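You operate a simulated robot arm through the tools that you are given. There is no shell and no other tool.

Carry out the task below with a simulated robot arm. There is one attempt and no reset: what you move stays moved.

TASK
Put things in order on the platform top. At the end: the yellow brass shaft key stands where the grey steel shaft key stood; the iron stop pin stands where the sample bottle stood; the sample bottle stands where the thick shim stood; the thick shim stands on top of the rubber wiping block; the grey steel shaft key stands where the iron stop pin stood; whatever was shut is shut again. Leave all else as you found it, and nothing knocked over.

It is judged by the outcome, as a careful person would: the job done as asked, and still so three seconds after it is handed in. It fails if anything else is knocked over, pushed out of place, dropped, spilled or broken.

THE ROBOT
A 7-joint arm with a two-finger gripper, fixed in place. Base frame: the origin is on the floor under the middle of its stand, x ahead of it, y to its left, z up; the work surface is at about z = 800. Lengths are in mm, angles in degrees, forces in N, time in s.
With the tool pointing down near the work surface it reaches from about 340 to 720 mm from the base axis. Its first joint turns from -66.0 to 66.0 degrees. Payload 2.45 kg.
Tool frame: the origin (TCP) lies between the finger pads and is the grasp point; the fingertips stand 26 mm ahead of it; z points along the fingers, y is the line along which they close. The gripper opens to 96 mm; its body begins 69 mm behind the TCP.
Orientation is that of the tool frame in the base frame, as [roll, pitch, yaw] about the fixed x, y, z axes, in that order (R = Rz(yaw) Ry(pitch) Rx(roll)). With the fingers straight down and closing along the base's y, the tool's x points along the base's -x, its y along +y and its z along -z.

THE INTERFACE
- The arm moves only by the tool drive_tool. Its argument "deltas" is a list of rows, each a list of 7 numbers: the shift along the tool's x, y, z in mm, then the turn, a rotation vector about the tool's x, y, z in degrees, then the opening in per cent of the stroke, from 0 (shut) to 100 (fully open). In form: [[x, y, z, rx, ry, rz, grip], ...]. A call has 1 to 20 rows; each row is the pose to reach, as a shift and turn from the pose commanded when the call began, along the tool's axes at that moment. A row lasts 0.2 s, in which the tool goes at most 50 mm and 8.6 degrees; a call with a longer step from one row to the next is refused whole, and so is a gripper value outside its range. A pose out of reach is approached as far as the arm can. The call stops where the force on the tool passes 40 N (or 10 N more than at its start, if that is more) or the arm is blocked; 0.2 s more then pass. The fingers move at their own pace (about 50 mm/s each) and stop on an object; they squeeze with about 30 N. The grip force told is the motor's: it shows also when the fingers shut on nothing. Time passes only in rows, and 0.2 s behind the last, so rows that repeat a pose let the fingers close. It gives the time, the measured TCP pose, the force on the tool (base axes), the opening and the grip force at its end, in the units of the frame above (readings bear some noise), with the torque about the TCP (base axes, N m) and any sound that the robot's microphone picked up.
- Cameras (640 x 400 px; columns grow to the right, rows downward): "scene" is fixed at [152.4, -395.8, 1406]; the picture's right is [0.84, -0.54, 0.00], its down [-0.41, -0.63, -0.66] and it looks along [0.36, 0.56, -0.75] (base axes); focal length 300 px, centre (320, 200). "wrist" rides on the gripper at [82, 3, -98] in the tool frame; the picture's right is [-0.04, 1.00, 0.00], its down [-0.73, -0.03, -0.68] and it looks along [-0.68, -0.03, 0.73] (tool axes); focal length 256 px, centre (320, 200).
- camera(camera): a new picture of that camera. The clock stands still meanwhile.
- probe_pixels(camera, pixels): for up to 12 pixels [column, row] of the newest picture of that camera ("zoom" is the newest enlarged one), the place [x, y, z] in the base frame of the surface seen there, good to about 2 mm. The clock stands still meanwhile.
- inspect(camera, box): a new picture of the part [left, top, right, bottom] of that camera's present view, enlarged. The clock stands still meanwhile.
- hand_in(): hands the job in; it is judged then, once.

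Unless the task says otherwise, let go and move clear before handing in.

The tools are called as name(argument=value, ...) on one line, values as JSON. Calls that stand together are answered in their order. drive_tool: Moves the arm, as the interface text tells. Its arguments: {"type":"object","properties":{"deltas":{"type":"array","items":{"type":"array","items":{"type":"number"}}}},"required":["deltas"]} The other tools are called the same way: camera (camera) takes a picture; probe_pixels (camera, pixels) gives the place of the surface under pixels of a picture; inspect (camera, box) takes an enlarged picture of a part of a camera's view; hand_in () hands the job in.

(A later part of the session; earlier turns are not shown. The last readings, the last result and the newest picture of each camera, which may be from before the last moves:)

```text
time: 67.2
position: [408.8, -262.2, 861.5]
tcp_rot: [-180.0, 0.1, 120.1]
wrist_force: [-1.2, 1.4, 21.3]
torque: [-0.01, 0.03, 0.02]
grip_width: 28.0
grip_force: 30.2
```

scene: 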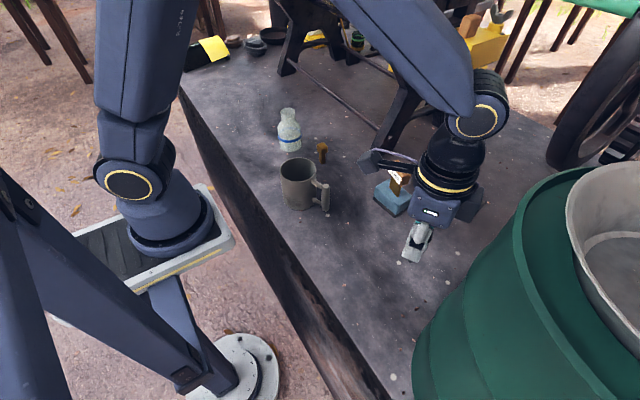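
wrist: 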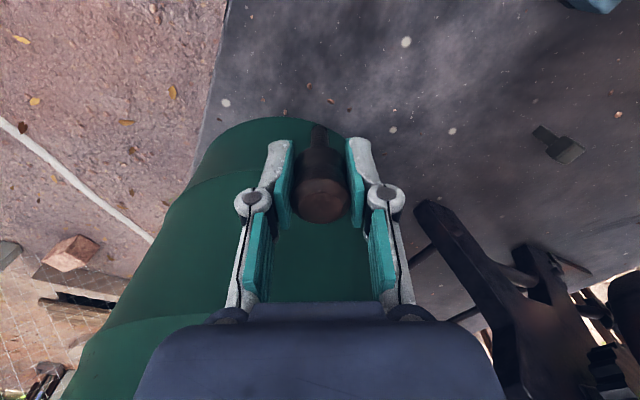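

The pin is in firm contact at 21 N. I'll back off to relieve the preload before opening.

drive_tool(deltas=[[0, 0, -0.3, 0, 0, 0, 0], [0, 0, -0.6, 0, 0, 0, 0], [0, 0, -0.6, 0, 0, 0, 0]])

camera(camera="wrist")

inspect(camera="scene", box=[345, 190, 475, 330])

```text
time: 68.0
position: [409.1, -262.2, 862.1]
tcp_rot: [-180.0, 0.0, 120.0]
wrist_force: [2.7, -1.3, 5.7]
torque: [-0.09, -0.16, -0.01]
grip_width: 27.7
grip_force: 30.7
```

```text
taken
```

wrist: 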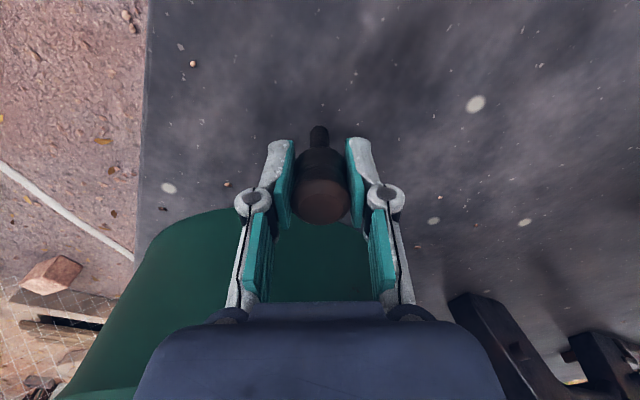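

```text
2.86 times, centred on (410, 260) of scene
```

zoom: 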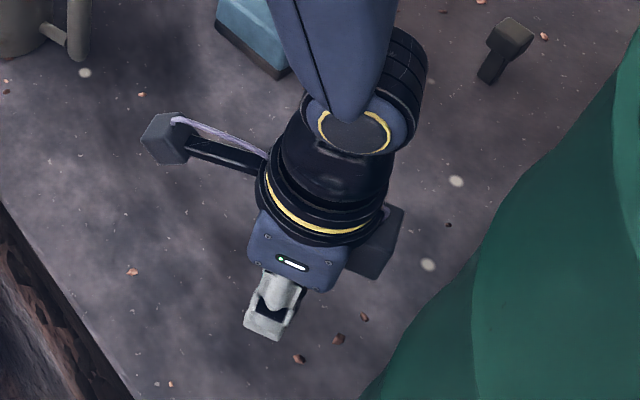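

The pin sits exactly as it did at pick-up in the wrist view (shaft at (319,135)), and the preload is down to 5.7 N. I'll release slowly.

drive_tool(deltas=[[0, 0, -0.2, 0, 0, 0, 0], [0, 0, -0.2, 0, 0, 0, 28], [0, 0, -0.2, 0, 0, 0, 30], [0, 0, -0.2, 0, 0, 0, 34], [0, 0, -0.2, 0, 0, 0, 40], [0, 0, -0.2, 0, 0, 0, 50], [0, 0, -0.2, 0, 0, 0, 50]])

camera(camera="wrist")

inspect(camera="scene", box=[345, 190, 475, 330])

```text
time: 69.6
position: [408.4, -261.7, 861.8]
tcp_rot: [-180.0, 0.0, 120.0]
wrist_force: [0.1, 0.9, 0.4]
torque: [-0.01, 0.01, 0.02]
grip_width: 47.7
grip_force: 0.1
```

```text
taken
```

wrist: 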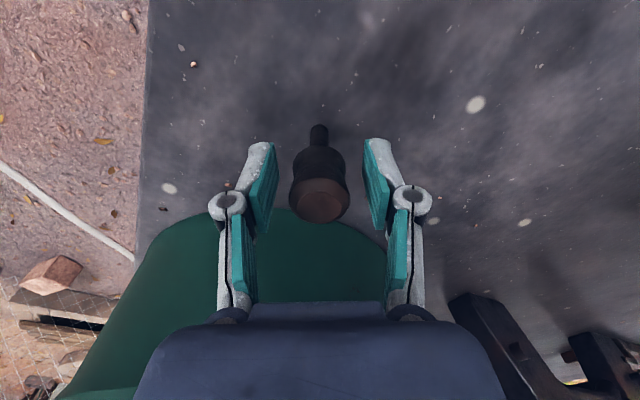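

```text
2.86 times, centred on (410, 260) of scene
```

zoom: 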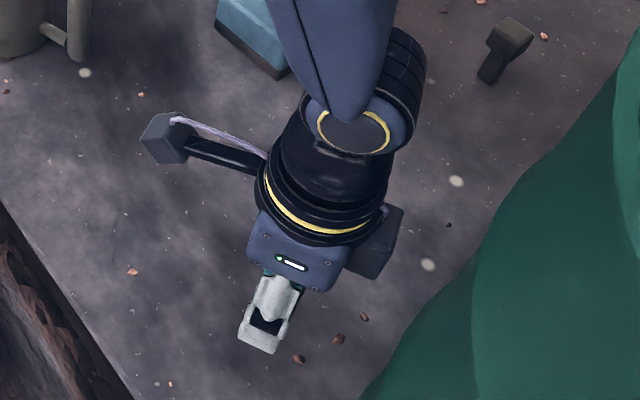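

The pin stands free between the open fingers. I'll rise straight up and verify.

drive_tool(deltas=[[0, 0, 0, 0, 0, 0, 60], [0, 0, -6, 0, 0, 0, 60], [0, 0, -22, 0, 0, 0, 60], [0, 0, -45, 0, 0, 0, 60], [0, 0, -75, 0, 0, 0, 60], [0, 0, -110, 0, 0, 0, 60], [0, 0, -145, 0, 0, 0, 60], [0, 0, -170, 0, 0, 0, 60], [0, 0, -178, 0, 0, 0, 60], [0, 0, -178, 0, 0, 0, 60]])

camera(camera="wrist")

camera(camera="scene")

```text
time: 71.8
position: [408.0, -263.3, 1040.4]
tcp_rot: [-179.9, 0.0, 120.1]
wrist_force: [0.6, 0.0, 0.3]
torque: [0.02, 0.01, 0.02]
grip_width: 57.8
grip_force: 0.1
```

```text
taken
```

wrist: 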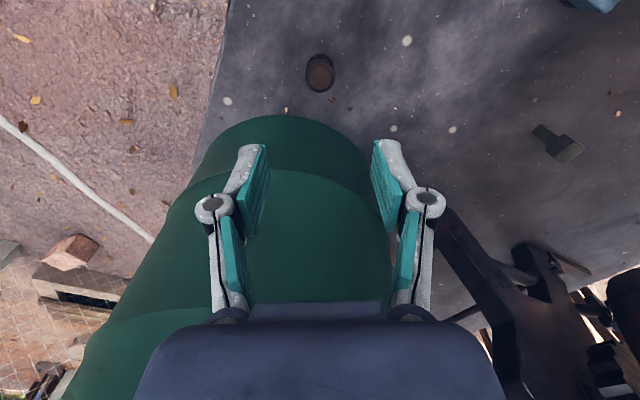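

```text
taken
```

scene: 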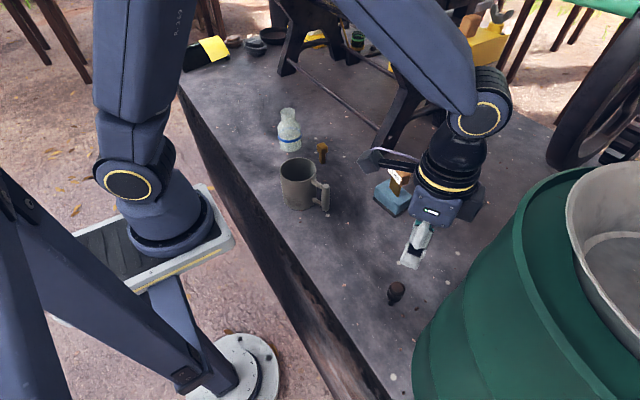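

The pin stands where the bottle was (scene (395,292)). Next is the grey key at scene (476,207), which lies beyond straight-down reach, so I'll go to a viewing pose in front of it.

drive_tool(deltas=[[-2.3, 10, 0, 0, 0, -3, 60], [-7, 30.6, 2, 0, 0, -9, 60], [-11.7, 51, 6, 0, 0, -15, 60], [-16.3, 71.4, 10, 0, 0, -21, 60], [-21, 91.8, 14, 0, 0, -27, 60], [-25.7, 112.2, 19, 0, 0, -33, 60], [-30.4, 132.6, 24, 0, 0, -39, 60], [-35, 153, 29, 0, 0, -45, 60], [-39.7, 173.4, 33, 0, 0, -51, 60], [-44.4, 193.8, 37, 0, 0, -57, 60], [-46.7, 203.95, 40, 0, 0, -60, 60], [-46.7, 203.95, 40, 0, 0, -60, 60]])

camera(camera="wrist")

camera(camera="scene")

```text
time: 74.4
position: [610.0, -200.1, 1000.2]
tcp_rot: [-180.0, -0.1, -180.0]
wrist_force: [-0.3, -0.1, -0.2]
torque: [0.04, 0.0, -0.03]
grip_width: 57.5
grip_force: 0.1
```

```text
taken
```

wrist: 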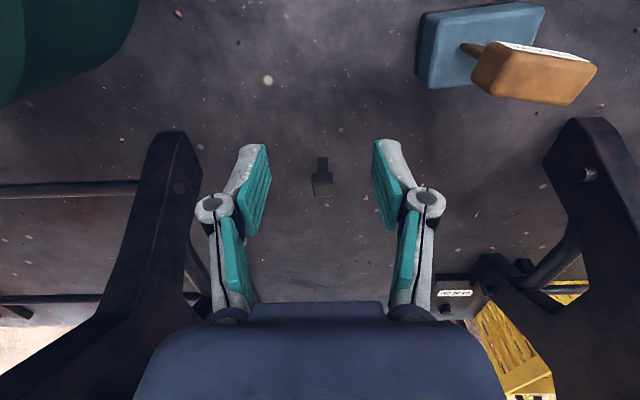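

```text
taken
```

scene: 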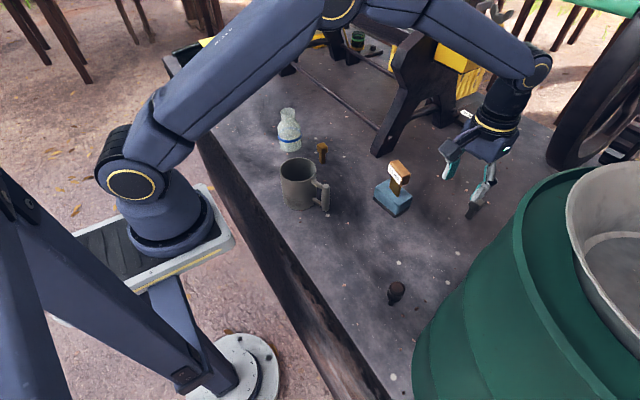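

The grey key is at wrist (322,175), between the machine leg on the right and another frame leg on the left (column 175). I'll probe both legs and the key.

probe_pixels(camera="wrist", pixels=[[175, 140], [185, 180], [195, 205], [190, 250], [150, 280], [175, 230], [140, 240], [575, 140], [560, 170], [590, 210], [540, 230], [60, 190]])

inspect(camera="wrist", box=[297, 145, 347, 205])

probe_pixels(camera="zoom", pixels=[[240, 190], [400, 190], [240, 260], [400, 260], [235, 300], [405, 300], [275, 100], [350, 100], [275, 160], [350, 160], [320, 330], [320, 230]])

```text
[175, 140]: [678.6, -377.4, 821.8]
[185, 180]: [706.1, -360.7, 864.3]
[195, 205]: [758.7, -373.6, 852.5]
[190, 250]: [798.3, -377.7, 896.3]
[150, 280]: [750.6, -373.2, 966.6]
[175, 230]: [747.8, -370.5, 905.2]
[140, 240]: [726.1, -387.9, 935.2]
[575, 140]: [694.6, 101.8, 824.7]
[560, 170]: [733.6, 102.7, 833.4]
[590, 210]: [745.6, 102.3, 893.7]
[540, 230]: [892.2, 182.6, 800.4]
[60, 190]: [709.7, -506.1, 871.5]
```

```text
6.67 times, centred on (322, 175) of wrist
```

zoom: 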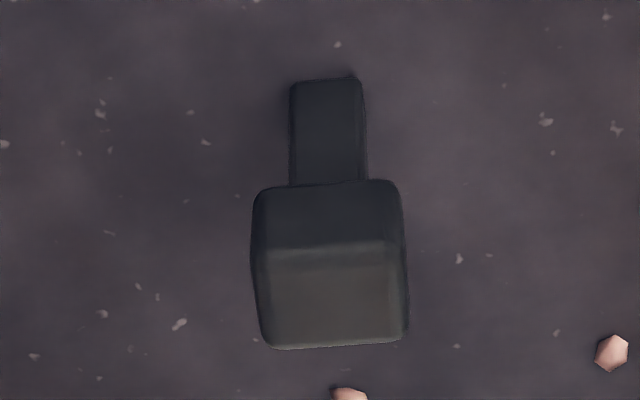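

```text
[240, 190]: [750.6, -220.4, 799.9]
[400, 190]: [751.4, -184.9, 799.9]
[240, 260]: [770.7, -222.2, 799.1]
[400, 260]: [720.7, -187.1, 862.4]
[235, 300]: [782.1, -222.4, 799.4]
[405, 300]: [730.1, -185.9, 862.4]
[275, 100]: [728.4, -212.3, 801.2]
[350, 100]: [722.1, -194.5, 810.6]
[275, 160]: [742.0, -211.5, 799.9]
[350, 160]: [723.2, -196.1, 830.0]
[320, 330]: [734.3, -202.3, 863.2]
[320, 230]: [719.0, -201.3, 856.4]
```

The second leg is 160 mm away (y≈-370), and the key's head is centred near (729,-200), turned about 3.5°. I'll probe the large wheel at scene (580,110), since the wrist will come near it.

probe_pixels(camera="scene", pixels=[[550, 150], [552, 162], [560, 168], [560, 130], [575, 105], [590, 75], [600, 50], [620, 20], [580, 165], [565, 150], [590, 130], [605, 90]])

inspect(camera="scene", box=[430, 40, 640, 220])

```text
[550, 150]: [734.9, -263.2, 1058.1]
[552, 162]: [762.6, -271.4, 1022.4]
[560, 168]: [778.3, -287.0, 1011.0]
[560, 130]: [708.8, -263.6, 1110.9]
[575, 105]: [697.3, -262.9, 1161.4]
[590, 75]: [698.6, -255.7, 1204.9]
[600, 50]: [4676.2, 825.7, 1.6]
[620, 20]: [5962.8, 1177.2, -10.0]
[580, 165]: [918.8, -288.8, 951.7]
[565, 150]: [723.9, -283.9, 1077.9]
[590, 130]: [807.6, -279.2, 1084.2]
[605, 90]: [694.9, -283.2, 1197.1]
```

```text
2.22 times, centred on (535, 130) of scene
```

zoom: 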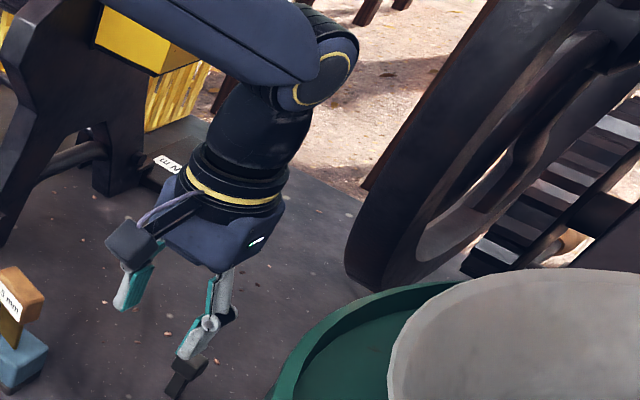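

The wheel's near face is at y≈-256 and starts at x≈700 only above z≈1100, so a low, outward-tilted approach keeps the wrist clear. I'll turn 3.5° to match the key, then tilt 20° outward at a hover in front of it.

drive_tool(deltas=[[-7, 0, 13, 0, 0, -1.5, 60], [-14, 0, 27, 0, 0, -3, 60], [-20, 0, 40, 0, 0, -3.5, 60], [-20, 0, 40, 0, 0, -3.5, 60]])

drive_tool(deltas=[[-2, -1.5, 10, 0, -5, 0, 60], [-4.5, -3, 22, 0, -10, 0, 60], [-6.5, -4.5, 34, 0, -15, 0, 60], [-8.55, -6, 45.2, 0, -20, 0, 60], [-8.55, -6, 45.2, 0, -20, 0, 60]])

camera(camera="wrist")

camera(camera="scene")

```text
time: 75.4
position: [629.6, -200.4, 959.7]
tcp_rot: [179.9, 0.0, -176.5]
wrist_force: [0.8, -1.2, -0.7]
torque: [0.0, 0.0, 0.0]
grip_width: 57.6
grip_force: 0.1
```

```text
time: 76.6
position: [636.0, -205.8, 916.7]
tcp_rot: [180.0, 20.1, -176.6]
wrist_force: [0.0, 0.3, -0.8]
torque: [0.02, 0.01, -0.01]
grip_width: 57.6
grip_force: 0.0
```

```text
taken
```

wrist: 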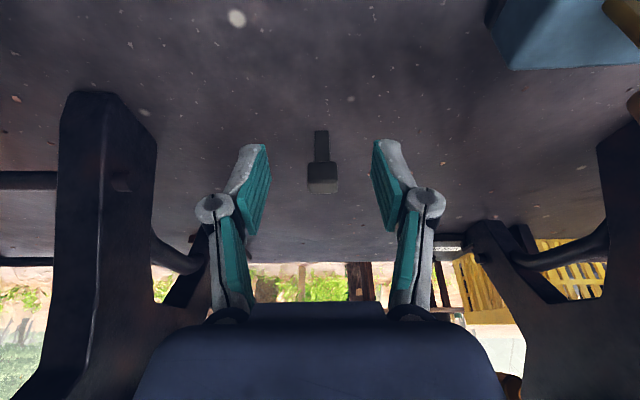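

```text
taken
```

scene: 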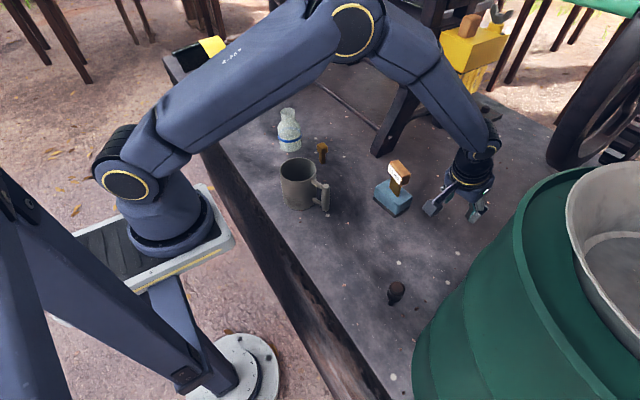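

The tilt works (pitch reads 20.1), and the key is centred at wrist (322,175) between the fingers. I'll zoom in to refine its faces and height.

inspect(camera="wrist", box=[292, 120, 352, 200])

probe_pixels(camera="zoom", pixels=[[245, 225], [390, 225], [245, 330], [390, 330], [315, 280], [250, 345], [385, 345], [315, 365], [275, 60], [345, 60], [275, 180], [350, 180]])

```text
5.00 times, centred on (322, 160) of wrist
```

zoom: 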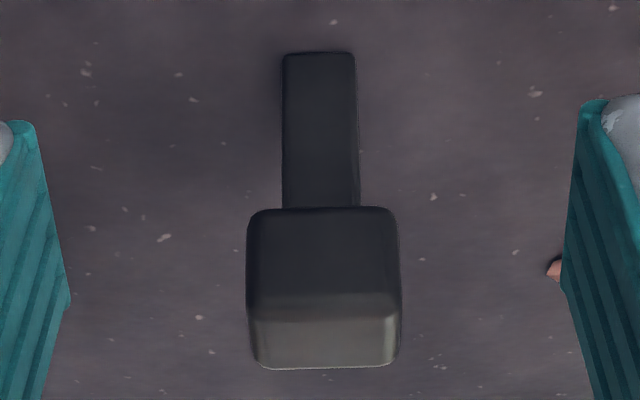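

```text
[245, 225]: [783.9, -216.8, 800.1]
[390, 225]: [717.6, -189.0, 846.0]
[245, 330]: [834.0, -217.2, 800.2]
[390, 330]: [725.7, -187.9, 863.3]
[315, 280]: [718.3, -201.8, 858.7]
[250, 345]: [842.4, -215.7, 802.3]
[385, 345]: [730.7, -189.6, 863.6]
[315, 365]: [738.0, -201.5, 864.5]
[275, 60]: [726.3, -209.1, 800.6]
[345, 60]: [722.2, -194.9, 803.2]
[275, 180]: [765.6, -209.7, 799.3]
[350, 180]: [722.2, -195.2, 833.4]
```

The key's axis is at (728.7,-200), with the head at z≈840–865, and my tilt axis is aligned with it. I'll slide out and down along a slanted line so the fingers straddle the head.

drive_tool(deltas=[[-6, 0, 8.5, 0, 0, 0, 60], [-17, 0, 24, 0, 0, 0, 60], [-29, 0, 41, 0, 0, 0, 60], [-41, 0, 58, 0, 0, 0, 60], [-52, 0, 73, 0, 0, 0, 60], [-60, 0, 84.5, 0, 0, 0, 60], [-63.1, 0, 88.9, 0, 0, 0, 60], [-63.1, 0, 88.9, 0, 0, 0, 60]])

camera(camera="wrist")

camera(camera="scene")

inspect(camera="scene", box=[430, 80, 600, 240])

```text
time: 78.4
position: [726.9, -200.0, 851.8]
tcp_rot: [-180.0, 20.1, -176.5]
wrist_force: [-0.1, 0.0, -0.2]
torque: [0.0, 0.03, 0.0]
grip_width: 57.4
grip_force: 0.2
```

```text
taken
```

wrist: 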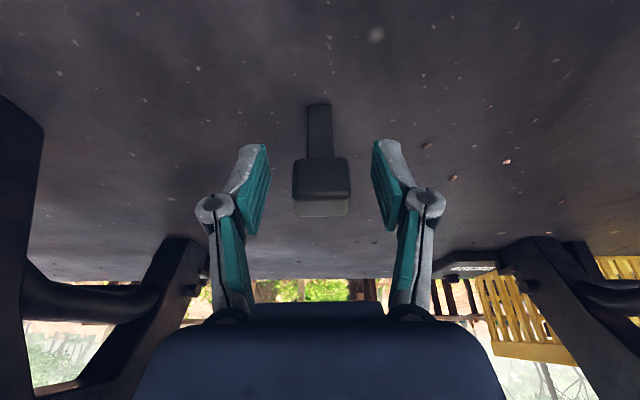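

```text
taken
```

scene: 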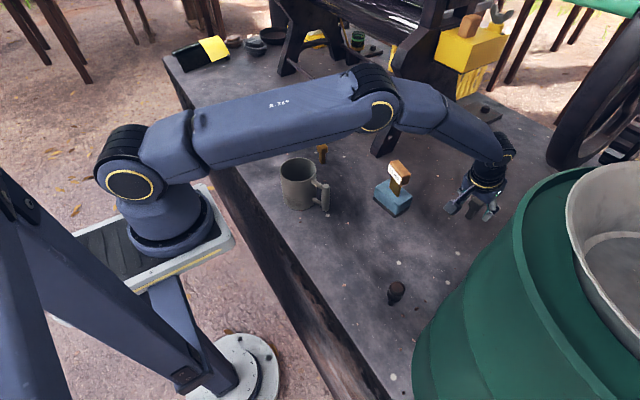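

```text
2.50 times, centred on (515, 160) of scene
```

zoom: 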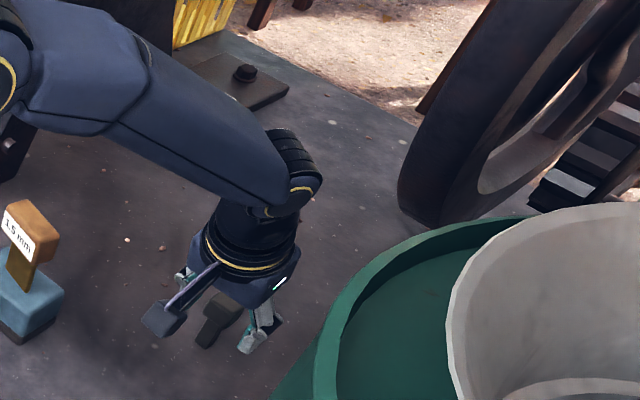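

The head (columns 293–350) sits centrally between the pads (268 and 372), and there is no contact force. I'll close on it.

drive_tool(deltas=[[0, 0, 0, 0, 0, 0, 45], [0, 0, 0, 0, 0, 0, 36], [0, 0, 0, 0, 0, 0, 30], [0, 0, 0, 0, 0, 0, 26], [0, 0, 0, 0, 0, 0, 10], [0, 0, 0, 0, 0, 0, 0], [0, 0, 0, 0, 0, 0, 0]])

camera(camera="wrist")

inspect(camera="scene", box=[430, 140, 530, 240])

```text
time: 80.0
position: [727.8, -201.2, 853.1]
tcp_rot: [180.0, 20.0, -176.5]
wrist_force: [-0.3, 1.9, 0.4]
torque: [0.02, 0.01, 0.0]
grip_width: 26.8
grip_force: 30.5
```

```text
taken
```

wrist: 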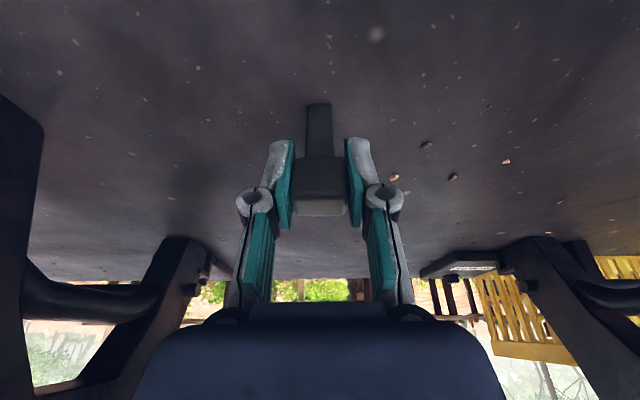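

```text
4.00 times, centred on (480, 190) of scene
```

zoom: 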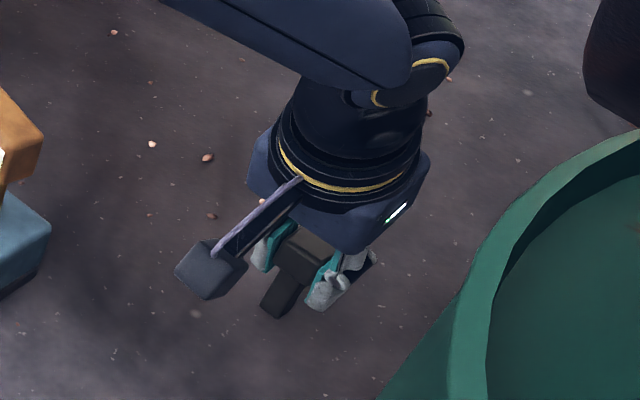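

The key is held at 26.8 mm with 30 N. I'll lift it straight up first, then draw it back and up away from the wheel.

drive_tool(deltas=[[-1.03, 0, -2.82, 0, 0, 0, 0], [-3.42, 0, -9.4, 0, 0, 0, 0], [-6.16, 0, -16.9, 0, 0, 0, 0], [8.5, 0, -35, 0, 0, 0, 0], [25.2, 0, -62.4, 0, 0, 0, 0], [40.1, 0, -94.4, 0, 0, 0, 0], [55.1, 0, -126.5, 0, 0, 0, 0], [64.1, 0, -145.7, 0, 0, 0, 0], [64.1, 0, -145.7, 0, 0, 0, 0]])

camera(camera="wrist")

camera(camera="scene")

```text
time: 82.0
position: [617.6, -207.7, 968.4]
tcp_rot: [-180.0, 20.0, -176.5]
wrist_force: [0.5, 0.0, -0.5]
torque: [-0.04, 0.0, -0.01]
grip_width: 26.6
grip_force: 29.8
```

```text
taken
```

wrist: 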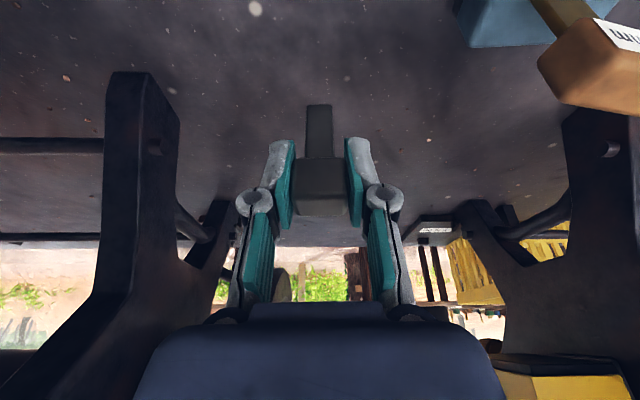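

```text
taken
```

scene: 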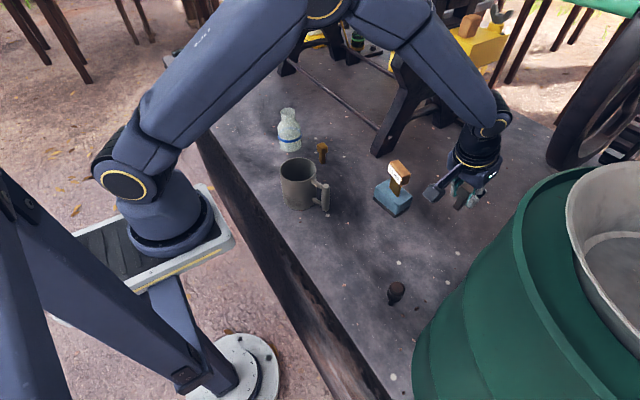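

The key hangs upright in the tilted grip. I'll carry it to above the pin's old place at (708.3,-21.4), turning about the vertical axis so that the camera stays off the shim.

drive_tool(deltas=[[-3.0, 5.4, 0.5, 0.34, 0, 0.94, 0], [-10.1, 18, 1.6, 1.15, 0, 3.15, 0], [-20.3, 35.9, 3.1, 2.29, 0, 6.3, 0], [-32.4, 57.4, 5, 3.67, 0, 10.08, 0], [-44.6, 79, 6.9, 5.04, 0, 13.86, 0], [-56.7, 100.5, 8.7, 6.42, 0, 17.63, 0], [-68.9, 122.1, 10.6, 7.79, 0, 21.41, 0], [-81, 143.6, 12.5, 9.17, 0, 25.19, 0], [-91.2, 161.6, 14, 10.31, 0, 28.34, 0], [-98.3, 174.1, 15.1, 11.12, 0, 30.55, 0], [-101.3, 179.5, 15.6, 11.46, 0, 31.49, 0], [-101.3, 179.5, 15.6, 11.46, 0, 31.49, 0]])

camera(camera="wrist")

camera(camera="scene")

```text
time: 84.6
position: [707.6, -23.2, 987.6]
tcp_rot: [-180.0, 20.0, 149.9]
wrist_force: [0.6, 0.0, -0.4]
torque: [0.04, 0.01, -0.01]
grip_width: 26.6
grip_force: 30.2
```

```text
taken
```

wrist: 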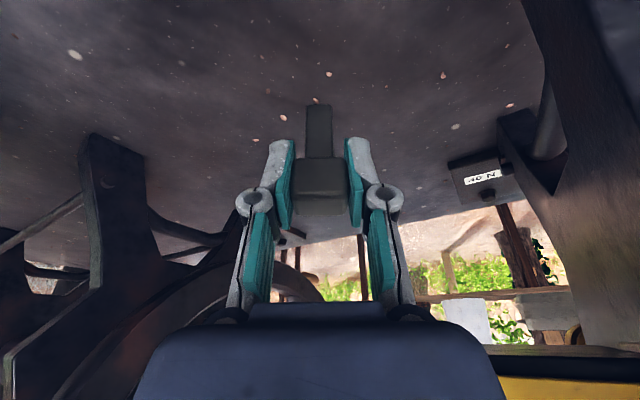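

```text
taken
```

scene: 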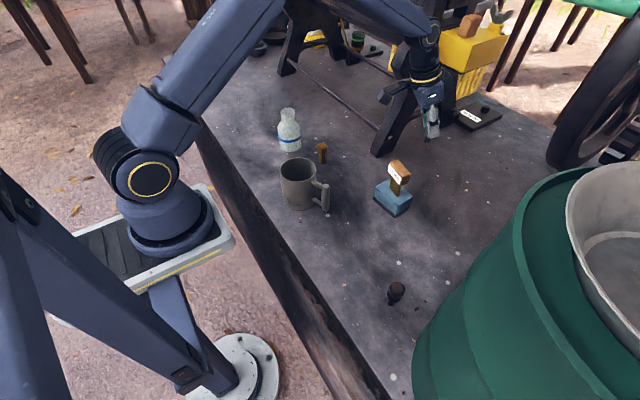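

The key is above the pin's old spot, still upright (roll 180, pitch 20). I'll descend vertically to about 4 mm above the surface.

drive_tool(deltas=[[2.74, 0, 7.52, 0, 0, 0, 0], [9.58, 0, 26.3, 0, 0, 0, 0], [17.8, 0, 48.9, 0, 0, 0, 0], [26, 0, 71.4, 0, 0, 0, 0], [33.5, 0, 92.1, 0, 0, 0, 0], [39.7, 0, 109, 0, 0, 0, 0], [43.4, 0, 119.3, 0, 0, 0, 0], [44.8, 0, 123.1, 0, 0, 0, 0], [44.8, 0, 123.1, 0, 0, 0, 0]])

camera(camera="wrist")

inspect(camera="scene", box=[360, 60, 490, 220])

```text
time: 86.6
position: [707.3, -21.5, 858.0]
tcp_rot: [-180.0, 20.0, 150.0]
wrist_force: [0.0, -0.5, -1.0]
torque: [0.01, -0.01, 0.03]
grip_width: 26.9
grip_force: 29.8
```

```text
taken
```

wrist: 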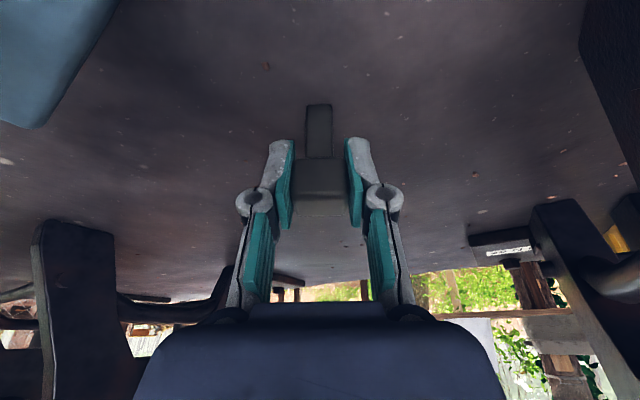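

```text
2.50 times, centred on (425, 140) of scene
```

zoom: 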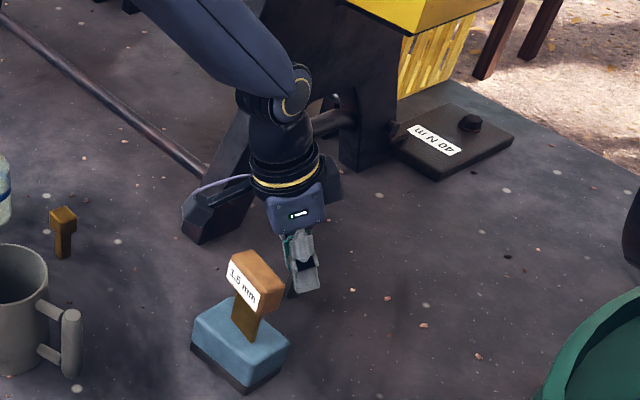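

The key is just above the surface with clear space to the shim. I'll step down in small vertical moves while watching the force.

drive_tool(deltas=[[0.34, 0, 0.94, 0, 0, 0, 0], [0.68, 0, 1.88, 0, 0, 0, 0], [0.68, 0, 1.88, 0, 0, 0, 0]])

drive_tool(deltas=[[0.17, 0, 0.47, 0, 0, 0, 0], [0.34, 0, 0.94, 0, 0, 0, 0], [0.34, 0, 0.94, 0, 0, 0, 0]])

drive_tool(deltas=[[0.1, 0, 0.25, 0, 0, 0, 0], [0.17, 0, 0.47, 0, 0, 0, 0], [0.17, 0, 0.47, 0, 0, 0, 0]])

```text
time: 87.4
position: [706.9, -21.8, 855.2]
tcp_rot: [179.9, 20.0, 150.0]
wrist_force: [0.3, 0.3, -2.5]
torque: [0.04, 0.01, -0.01]
grip_width: 26.9
grip_force: 30.0
```

```text
time: 88.2
position: [706.5, -21.9, 853.7]
tcp_rot: [-179.9, 20.0, 150.0]
wrist_force: [-1.1, -0.4, -0.4]
torque: [-0.02, -0.01, 0.01]
grip_width: 26.7
grip_force: 30.1
```

```text
time: 89.0
position: [708.1, -22.9, 852.7]
tcp_rot: [180.0, 20.1, 150.0]
wrist_force: [-0.1, 0.4, -1.7]
torque: [-0.02, 0.02, 0.05]
grip_width: 26.8
grip_force: 29.7
```

There is no contact yet at about 853.5. I'll continue in half-millimetres.

drive_tool(deltas=[[0.1, 0, 0.25, 0, 0, 0, 0], [0.17, 0, 0.47, 0, 0, 0, 0], [0.17, 0, 0.47, 0, 0, 0, 0]])

drive_tool(deltas=[[0.05, 0, 0.14, 0, 0, 0, 0], [0.1, 0, 0.28, 0, 0, 0, 0], [0.1, 0, 0.28, 0, 0, 0, 0]])

```text
time: 89.8
position: [706.9, -22.3, 853.5]
tcp_rot: [179.9, 20.0, 150.0]
wrist_force: [-2.0, 0.2, 3.3]
torque: [0.0, 0.13, -0.01]
grip_width: 26.9
grip_force: 30.1
```

```text
time: 90.6
position: [706.3, -23.3, 853.7]
tcp_rot: [180.0, 20.1, 150.1]
wrist_force: [-4.1, -0.3, 8.7]
torque: [-0.05, 0.19, -0.05]
grip_width: 26.8
grip_force: 30.2
```

Contact shows at 8.7 N. I'll ease back slightly and open the fingers slowly.

drive_tool(deltas=[[-0.09, 0, -0.25, 0, 0, 0, 0], [-0.09, 0, -0.25, 0, 0, 0, 0], [-0.09, 0, -0.25, 0, 0, 0, 28], [-0.09, 0, -0.25, 0, 0, 0, 31], [-0.09, 0, -0.25, 0, 0, 0, 35], [-0.09, 0, -0.25, 0, 0, 0, 42], [-0.09, 0, -0.25, 0, 0, 0, 55], [-0.09, 0, -0.25, 0, 0, 0, 55]])

camera(camera="wrist")

inspect(camera="scene", box=[360, 60, 490, 220])

```text
time: 92.4
position: [706.1, -21.9, 852.6]
tcp_rot: [-180.0, 20.1, 150.0]
wrist_force: [-0.1, 0.0, -0.8]
torque: [-0.01, 0.0, 0.01]
grip_width: 52.8
grip_force: 0.0
```

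```text
taken
```

wrist: 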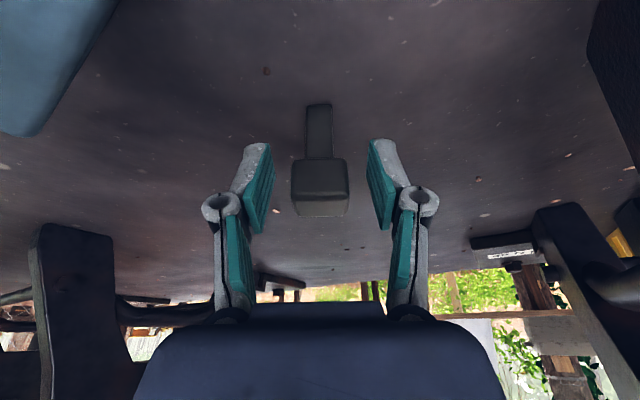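

```text
2.50 times, centred on (425, 140) of scene
```

zoom: 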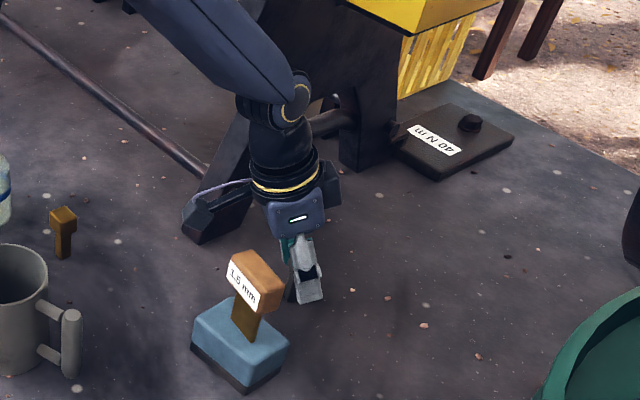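

The grey key stands on its own at the pin's old place. I'll rise straight up from it.

drive_tool(deltas=[[0, 0, 0, 0, 0, 0, 62], [-1.7, 0, -4.7, 0, 0, 0, 62], [-6.8, 0, -18.8, 0, 0, 0, 62], [-15.4, 0, -42.3, 0, 0, 0, 62], [-27.4, 0, -75.2, 0, 0, 0, 62], [-39.3, 0, -108.1, 0, 0, 0, 62], [-46.2, 0, -126.9, 0, 0, 0, 62], [-46.2, 0, -126.9, 0, 0, 0, 62]])

camera(camera="scene")

inspect(camera="scene", box=[360, 60, 490, 220])

```text
time: 94.2
position: [709.1, -22.5, 987.3]
tcp_rot: [-179.9, 20.0, 150.0]
wrist_force: [0.1, 0.1, -0.5]
torque: [-0.03, 0.0, -0.02]
grip_width: 59.7
grip_force: 0.0
```

```text
taken
```

scene: 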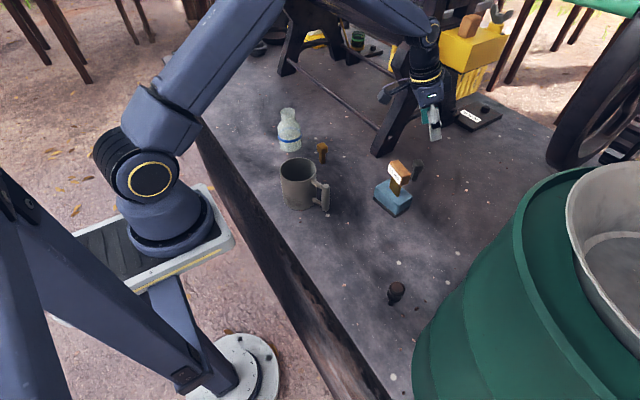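

```text
2.50 times, centred on (425, 140) of scene
```

zoom: 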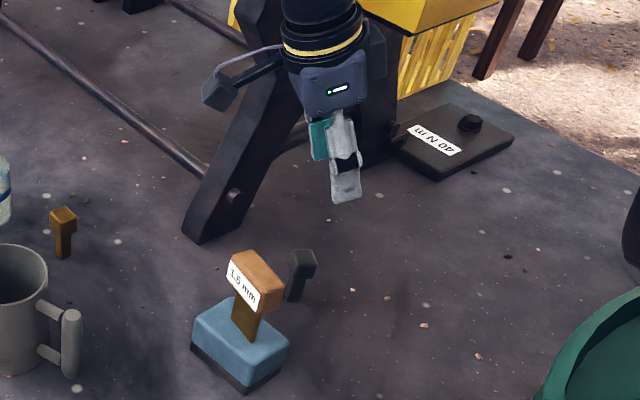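

The grey key stands where the pin was. Last is the brass key at scene (321,152): I'll move to a viewing pose with the same 20° tilt, keeping the camera away from the mug.

drive_tool(deltas=[[12.06, -1.17, -2.53, -2.67, 0, -7.34, 62], [24.1, -2.3, -5.05, -5.34, 0, -14.69, 62], [36.2, -3.5, -7.6, -8.02, 0, -22.03, 62], [48.2, -4.7, -10.1, -10.69, 0, -29.37, 62], [60.3, -5.8, -12.6, -13.36, 0, -36.72, 62], [72.3, -7, -15.2, -16.03, 0, -44.06, 62], [84.4, -8.2, -17.7, -18.7, 0, -51.4, 62], [96.5, -9.4, -20.2, -21.38, 0, -58.75, 62], [108.5, -10.5, -22.7, -24.05, 0, -66.09, 62], [120.6, -11.7, -25.3, -26.72, 0, -73.43, 62], [132.6, -12.9, -27.8, -29.39, 0, -80.78, 62], [144.7, -14, -30.3, -32.06, 0, -88.12, 62], [156.7, -15.2, -32.8, -34.73, 0, -95.46, 62], [168.8, -16.4, -35.4, -37.41, 0, -102.8, 62], [180.8, -17.5, -37.9, -40.08, 0, -110.15, 62], [192.9, -18.7, -40.4, -42.75, 0, -117.5, 62], [192.9, -18.7, -40.4, -42.75, 0, -117.5, 62]])

camera(camera="wrist")

camera(camera="scene")

```text
time: 97.8
position: [528.8, 60.1, 959.3]
tcp_rot: [180.0, 20.0, -84.9]
wrist_force: [-0.4, -0.1, -0.7]
torque: [0.04, 0.0, 0.04]
grip_width: 59.6
grip_force: 0.0
```

```text
taken
```

wrist: 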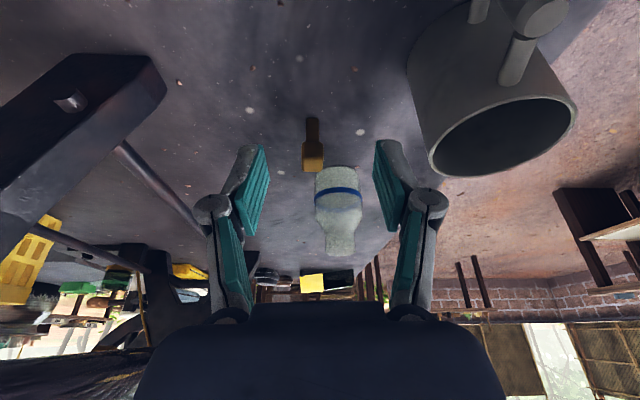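

```text
taken
```

scene: 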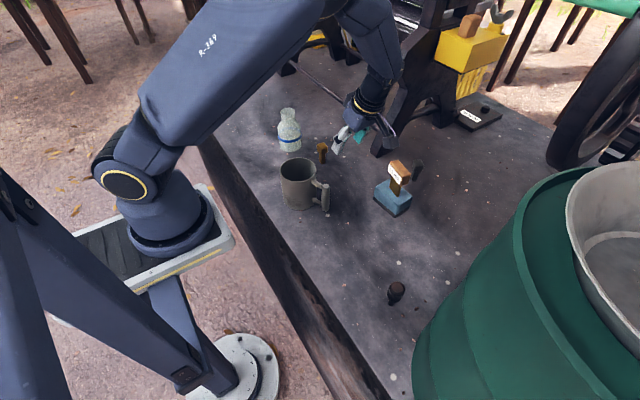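

The brass key is at wrist (312,145) and the bottle stands behind it at (338,210). I'll zoom in and probe its faces for centre and yaw.

inspect(camera="wrist", box=[282, 105, 346, 185])

probe_pixels(camera="zoom", pixels=[[210, 200], [395, 200], [210, 260], [395, 260], [300, 230], [215, 320], [385, 320], [300, 330], [260, 70], [355, 70], [260, 140], [355, 140]])

```text
5.00 times, centred on (314, 145) of wrist
```

zoom: 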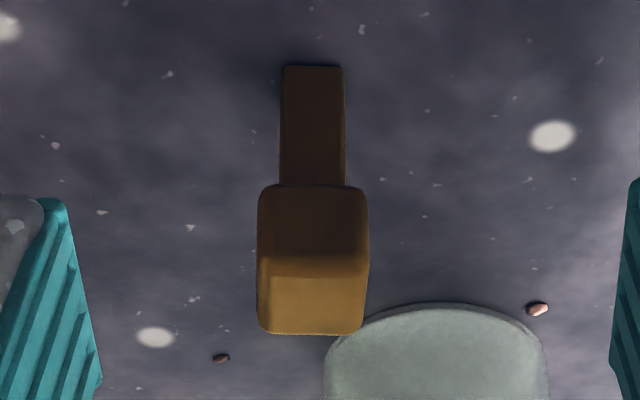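

```text
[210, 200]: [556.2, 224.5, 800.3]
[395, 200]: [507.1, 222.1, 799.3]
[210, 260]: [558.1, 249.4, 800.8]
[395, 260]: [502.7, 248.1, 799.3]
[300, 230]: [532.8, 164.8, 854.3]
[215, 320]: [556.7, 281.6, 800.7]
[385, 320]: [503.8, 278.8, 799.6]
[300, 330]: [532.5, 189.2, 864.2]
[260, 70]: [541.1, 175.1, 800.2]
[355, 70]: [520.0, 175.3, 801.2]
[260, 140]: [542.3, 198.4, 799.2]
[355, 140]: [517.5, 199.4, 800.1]
```

The key's head spans zoom columns 258–368 and rows 185–333, with the shaft at 282–345. I'll probe points inside those bounds.

probe_pixels(camera="zoom", pixels=[[264, 225], [362, 225], [264, 240], [362, 240], [266, 300], [360, 300], [290, 322], [345, 322], [287, 80], [340, 80], [287, 160], [342, 160]])

probe_pixels(camera="zoom", pixels=[[275, 205], [350, 205], [300, 195], [330, 195], [280, 330], [350, 330], [313, 262], [313, 280], [313, 330], [313, 75], [295, 150], [335, 150]])

```text
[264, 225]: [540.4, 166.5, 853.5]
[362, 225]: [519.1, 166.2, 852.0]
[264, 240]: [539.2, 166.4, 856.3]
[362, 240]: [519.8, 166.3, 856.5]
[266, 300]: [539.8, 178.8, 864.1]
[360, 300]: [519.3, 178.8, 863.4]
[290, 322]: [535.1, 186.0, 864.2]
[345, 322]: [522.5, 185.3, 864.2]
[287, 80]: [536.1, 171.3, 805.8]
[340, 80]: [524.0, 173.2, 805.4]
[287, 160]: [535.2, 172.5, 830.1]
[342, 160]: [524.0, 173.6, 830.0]
```

```text
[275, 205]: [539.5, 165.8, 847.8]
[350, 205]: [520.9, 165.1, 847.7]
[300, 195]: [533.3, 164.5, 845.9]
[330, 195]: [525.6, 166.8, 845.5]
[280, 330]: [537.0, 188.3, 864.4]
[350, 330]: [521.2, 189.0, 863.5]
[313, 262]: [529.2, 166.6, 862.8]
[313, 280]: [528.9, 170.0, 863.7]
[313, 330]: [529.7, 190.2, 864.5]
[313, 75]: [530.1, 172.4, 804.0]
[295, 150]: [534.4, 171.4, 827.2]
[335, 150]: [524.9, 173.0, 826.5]
```

The brass key's head is centred at about (529.8,177.8), spans z≈841–865, and is turned about 3°. I'll fine-turn by 2° about the vertical and come to a close pre-grasp pose.

drive_tool(deltas=[[-3.5, -2.3, 17, 0.24, 0, 0.66, 62], [-7, -4.5, 34.5, 0.48, 0, 1.31, 62], [-10.4, -6.8, 51.7, 0.72, 0, 1.97, 62], [-10.4, -6.8, 51.7, 0.72, 0, 1.97, 62]])

camera(camera="wrist")

inspect(camera="wrist", box=[282, 115, 362, 215])

camera(camera="scene")

```text
time: 98.8
position: [534.3, 87.1, 914.7]
tcp_rot: [-180.0, 20.0, -87.2]
wrist_force: [0.0, 0.3, 0.0]
torque: [0.02, 0.0, 0.01]
grip_width: 59.4
grip_force: 0.1
```

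```text
taken
```

wrist: 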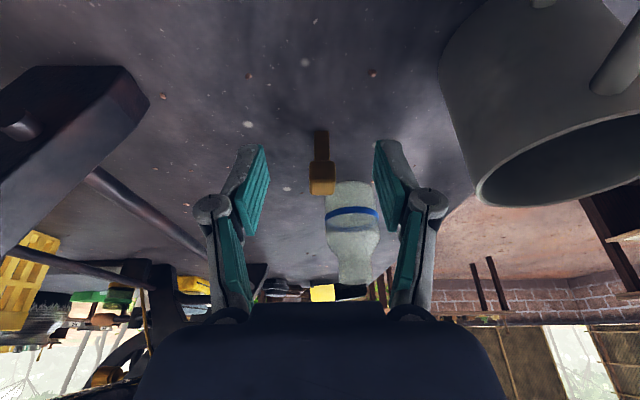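

```text
4.00 times, centred on (322, 165) of wrist
```

zoom: 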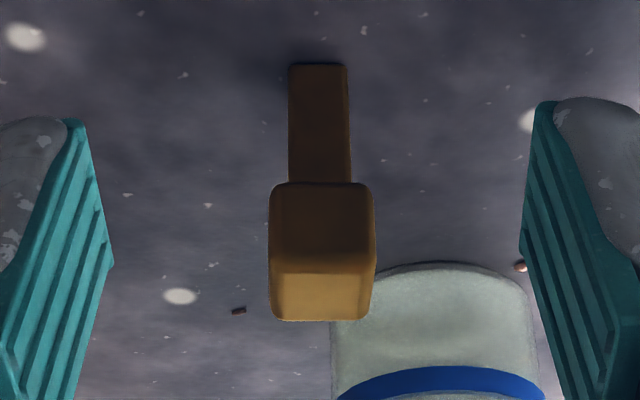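

```text
taken
```

scene: 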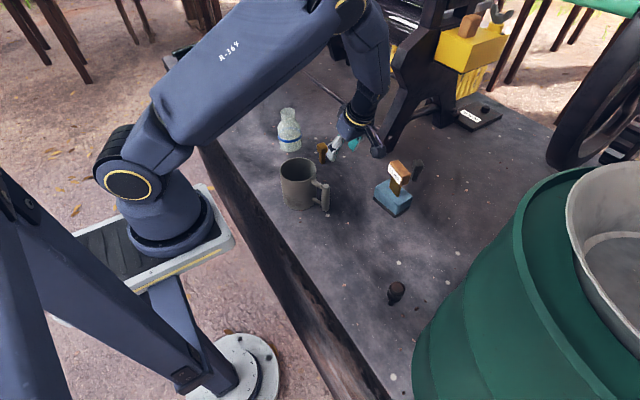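

The key is nearly centred at column 321. The mug looms on the right at (480,190), so I'll probe its extents to be sure that the -x finger clears it.

probe_pixels(camera="wrist", pixels=[[482, 195], [470, 150], [450, 100], [445, 60], [460, 30], [500, 195], [560, 205], [600, 190], [640, 130], [540, 150], [480, 60], [620, 80]])

probe_pixels(camera="zoom", pixels=[[276, 225], [368, 225], [276, 255], [368, 255], [278, 300], [366, 300], [320, 310], [320, 225], [295, 80], [342, 80], [320, 195], [320, 315]])

```text
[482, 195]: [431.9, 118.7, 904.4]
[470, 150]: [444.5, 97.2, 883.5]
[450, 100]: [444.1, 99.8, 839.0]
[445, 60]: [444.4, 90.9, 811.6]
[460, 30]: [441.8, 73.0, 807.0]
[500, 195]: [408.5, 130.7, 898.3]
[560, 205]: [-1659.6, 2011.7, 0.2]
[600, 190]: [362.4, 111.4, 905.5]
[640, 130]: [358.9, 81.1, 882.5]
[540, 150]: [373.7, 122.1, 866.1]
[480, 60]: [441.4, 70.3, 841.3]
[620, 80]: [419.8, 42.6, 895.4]
```

```text
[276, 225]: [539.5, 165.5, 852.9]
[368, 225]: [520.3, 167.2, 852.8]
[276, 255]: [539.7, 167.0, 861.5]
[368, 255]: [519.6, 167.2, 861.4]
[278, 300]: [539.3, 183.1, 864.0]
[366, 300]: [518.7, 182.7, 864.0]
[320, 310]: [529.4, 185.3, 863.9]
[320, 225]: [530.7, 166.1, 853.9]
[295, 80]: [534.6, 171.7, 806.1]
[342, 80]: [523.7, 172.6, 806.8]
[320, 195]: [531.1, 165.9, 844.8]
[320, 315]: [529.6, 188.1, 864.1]
```

The mug reaches only x≈445, so the finger has more than 25 mm of clearance. I'll slide down and forward around the brass key's head.

drive_tool(deltas=[[-6, 0, 8.5, 0, 0, 0, 62], [-17, 0, 24, 0, 0, 0, 62], [-29, 0, 41, 0, 0, 0, 62], [-41, 0, 58, 0, 0, 0, 62], [-52, 0, 73, 0, 0, 0, 62], [-60, 0, 84.5, 0, 0, 0, 62], [-63.5, 0, 89.1, 0, 0, 0, 62], [-63.5, 0, 89.1, 0, 0, 0, 62]])

camera(camera="wrist")

inspect(camera="scene", box=[260, 80, 400, 220])

```text
time: 100.6
position: [528.8, 178.6, 853.2]
tcp_rot: [-180.0, 20.0, -87.1]
wrist_force: [0.3, 0.0, -0.7]
torque: [0.05, 0.01, -0.04]
grip_width: 59.3
grip_force: 0.1
```

```text
taken
```

wrist: 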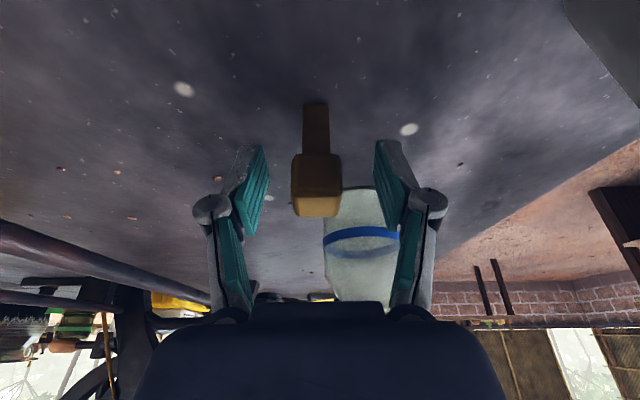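

```text
2.86 times, centred on (330, 150) of scene
```

zoom: 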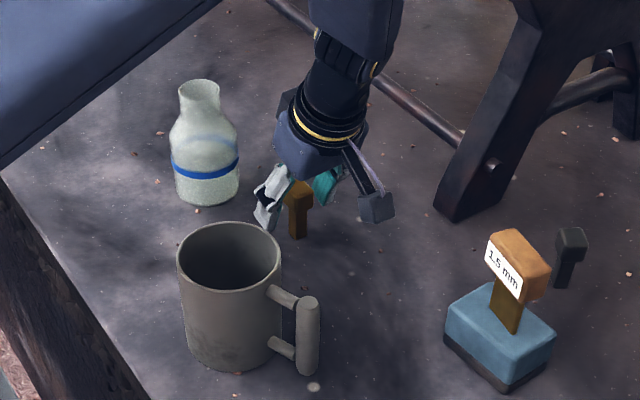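

The key's centre (column 316) is about 1.4 mm left of the pads' midline, so I'll shift by that amount and then close.

drive_tool(deltas=[[0, -1.4, 0, 0, 0, 0, 60], [0, -1.4, 0, 0, 0, 0, 45], [0, -1.4, 0, 0, 0, 0, 34], [0, -1.4, 0, 0, 0, 0, 28], [0, -1.4, 0, 0, 0, 0, 24], [0, -1.4, 0, 0, 0, 0, 10], [0, -1.4, 0, 0, 0, 0, 0], [0, -1.4, 0, 0, 0, 0, 0]])

camera(camera="wrist")

inspect(camera="scene", box=[260, 80, 400, 220])

```text
time: 102.4
position: [530.6, 178.1, 853.7]
tcp_rot: [-179.9, 19.9, -87.1]
wrist_force: [-0.9, 0.3, 1.1]
torque: [-0.03, 0.0, 0.01]
grip_width: 22.6
grip_force: 29.8
```

```text
taken
```

wrist: 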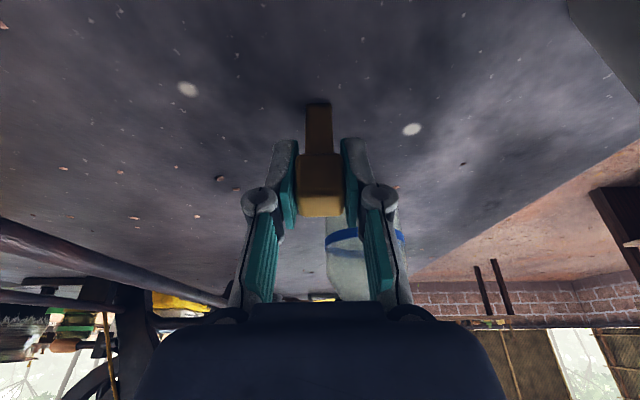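

```text
2.86 times, centred on (330, 150) of scene
```

zoom: 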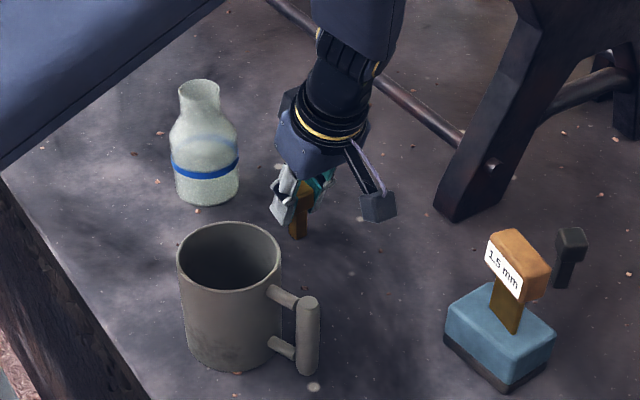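

The brass key is held at 22.6 mm with 30 N. I'll lift it straight up to a height that clears the shim.

drive_tool(deltas=[[-1.03, 0, -2.82, 0, 0, 0, 0], [-3.42, 0, -9.4, 0, 0, 0, 0], [-8.55, 0, -23.5, 0, 0, 0, 0], [-17.1, 0, -47, 0, 0, 0, 0], [-29.1, 0, -79.9, 0, 0, 0, 0], [-41, 0, -112.8, 0, 0, 0, 0], [-53, 0, -145.7, 0, 0, 0, 0], [-61.6, 0, -169.2, 0, 0, 0, 0], [-65.7, 0, -180.4, 0, 0, 0, 0], [-65.7, 0, -180.4, 0, 0, 0, 0]])

camera(camera="wrist")

camera(camera="scene")

```text
time: 104.6
position: [529.6, 179.2, 1044.7]
tcp_rot: [180.0, 20.1, -87.2]
wrist_force: [0.7, 0.3, -0.9]
torque: [0.0, -0.01, -0.02]
grip_width: 23.0
grip_force: 30.1
```

```text
taken
```

wrist: 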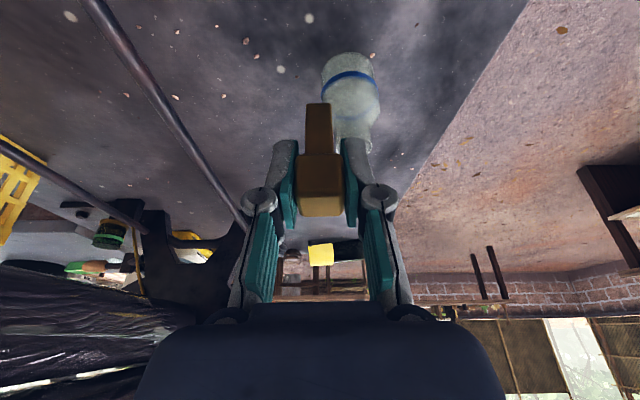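

```text
taken
```

scene: 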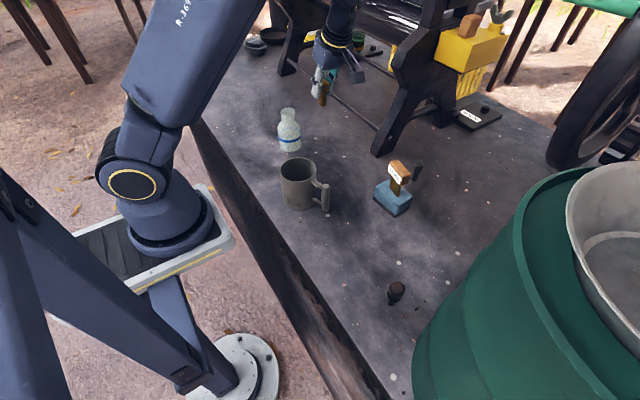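

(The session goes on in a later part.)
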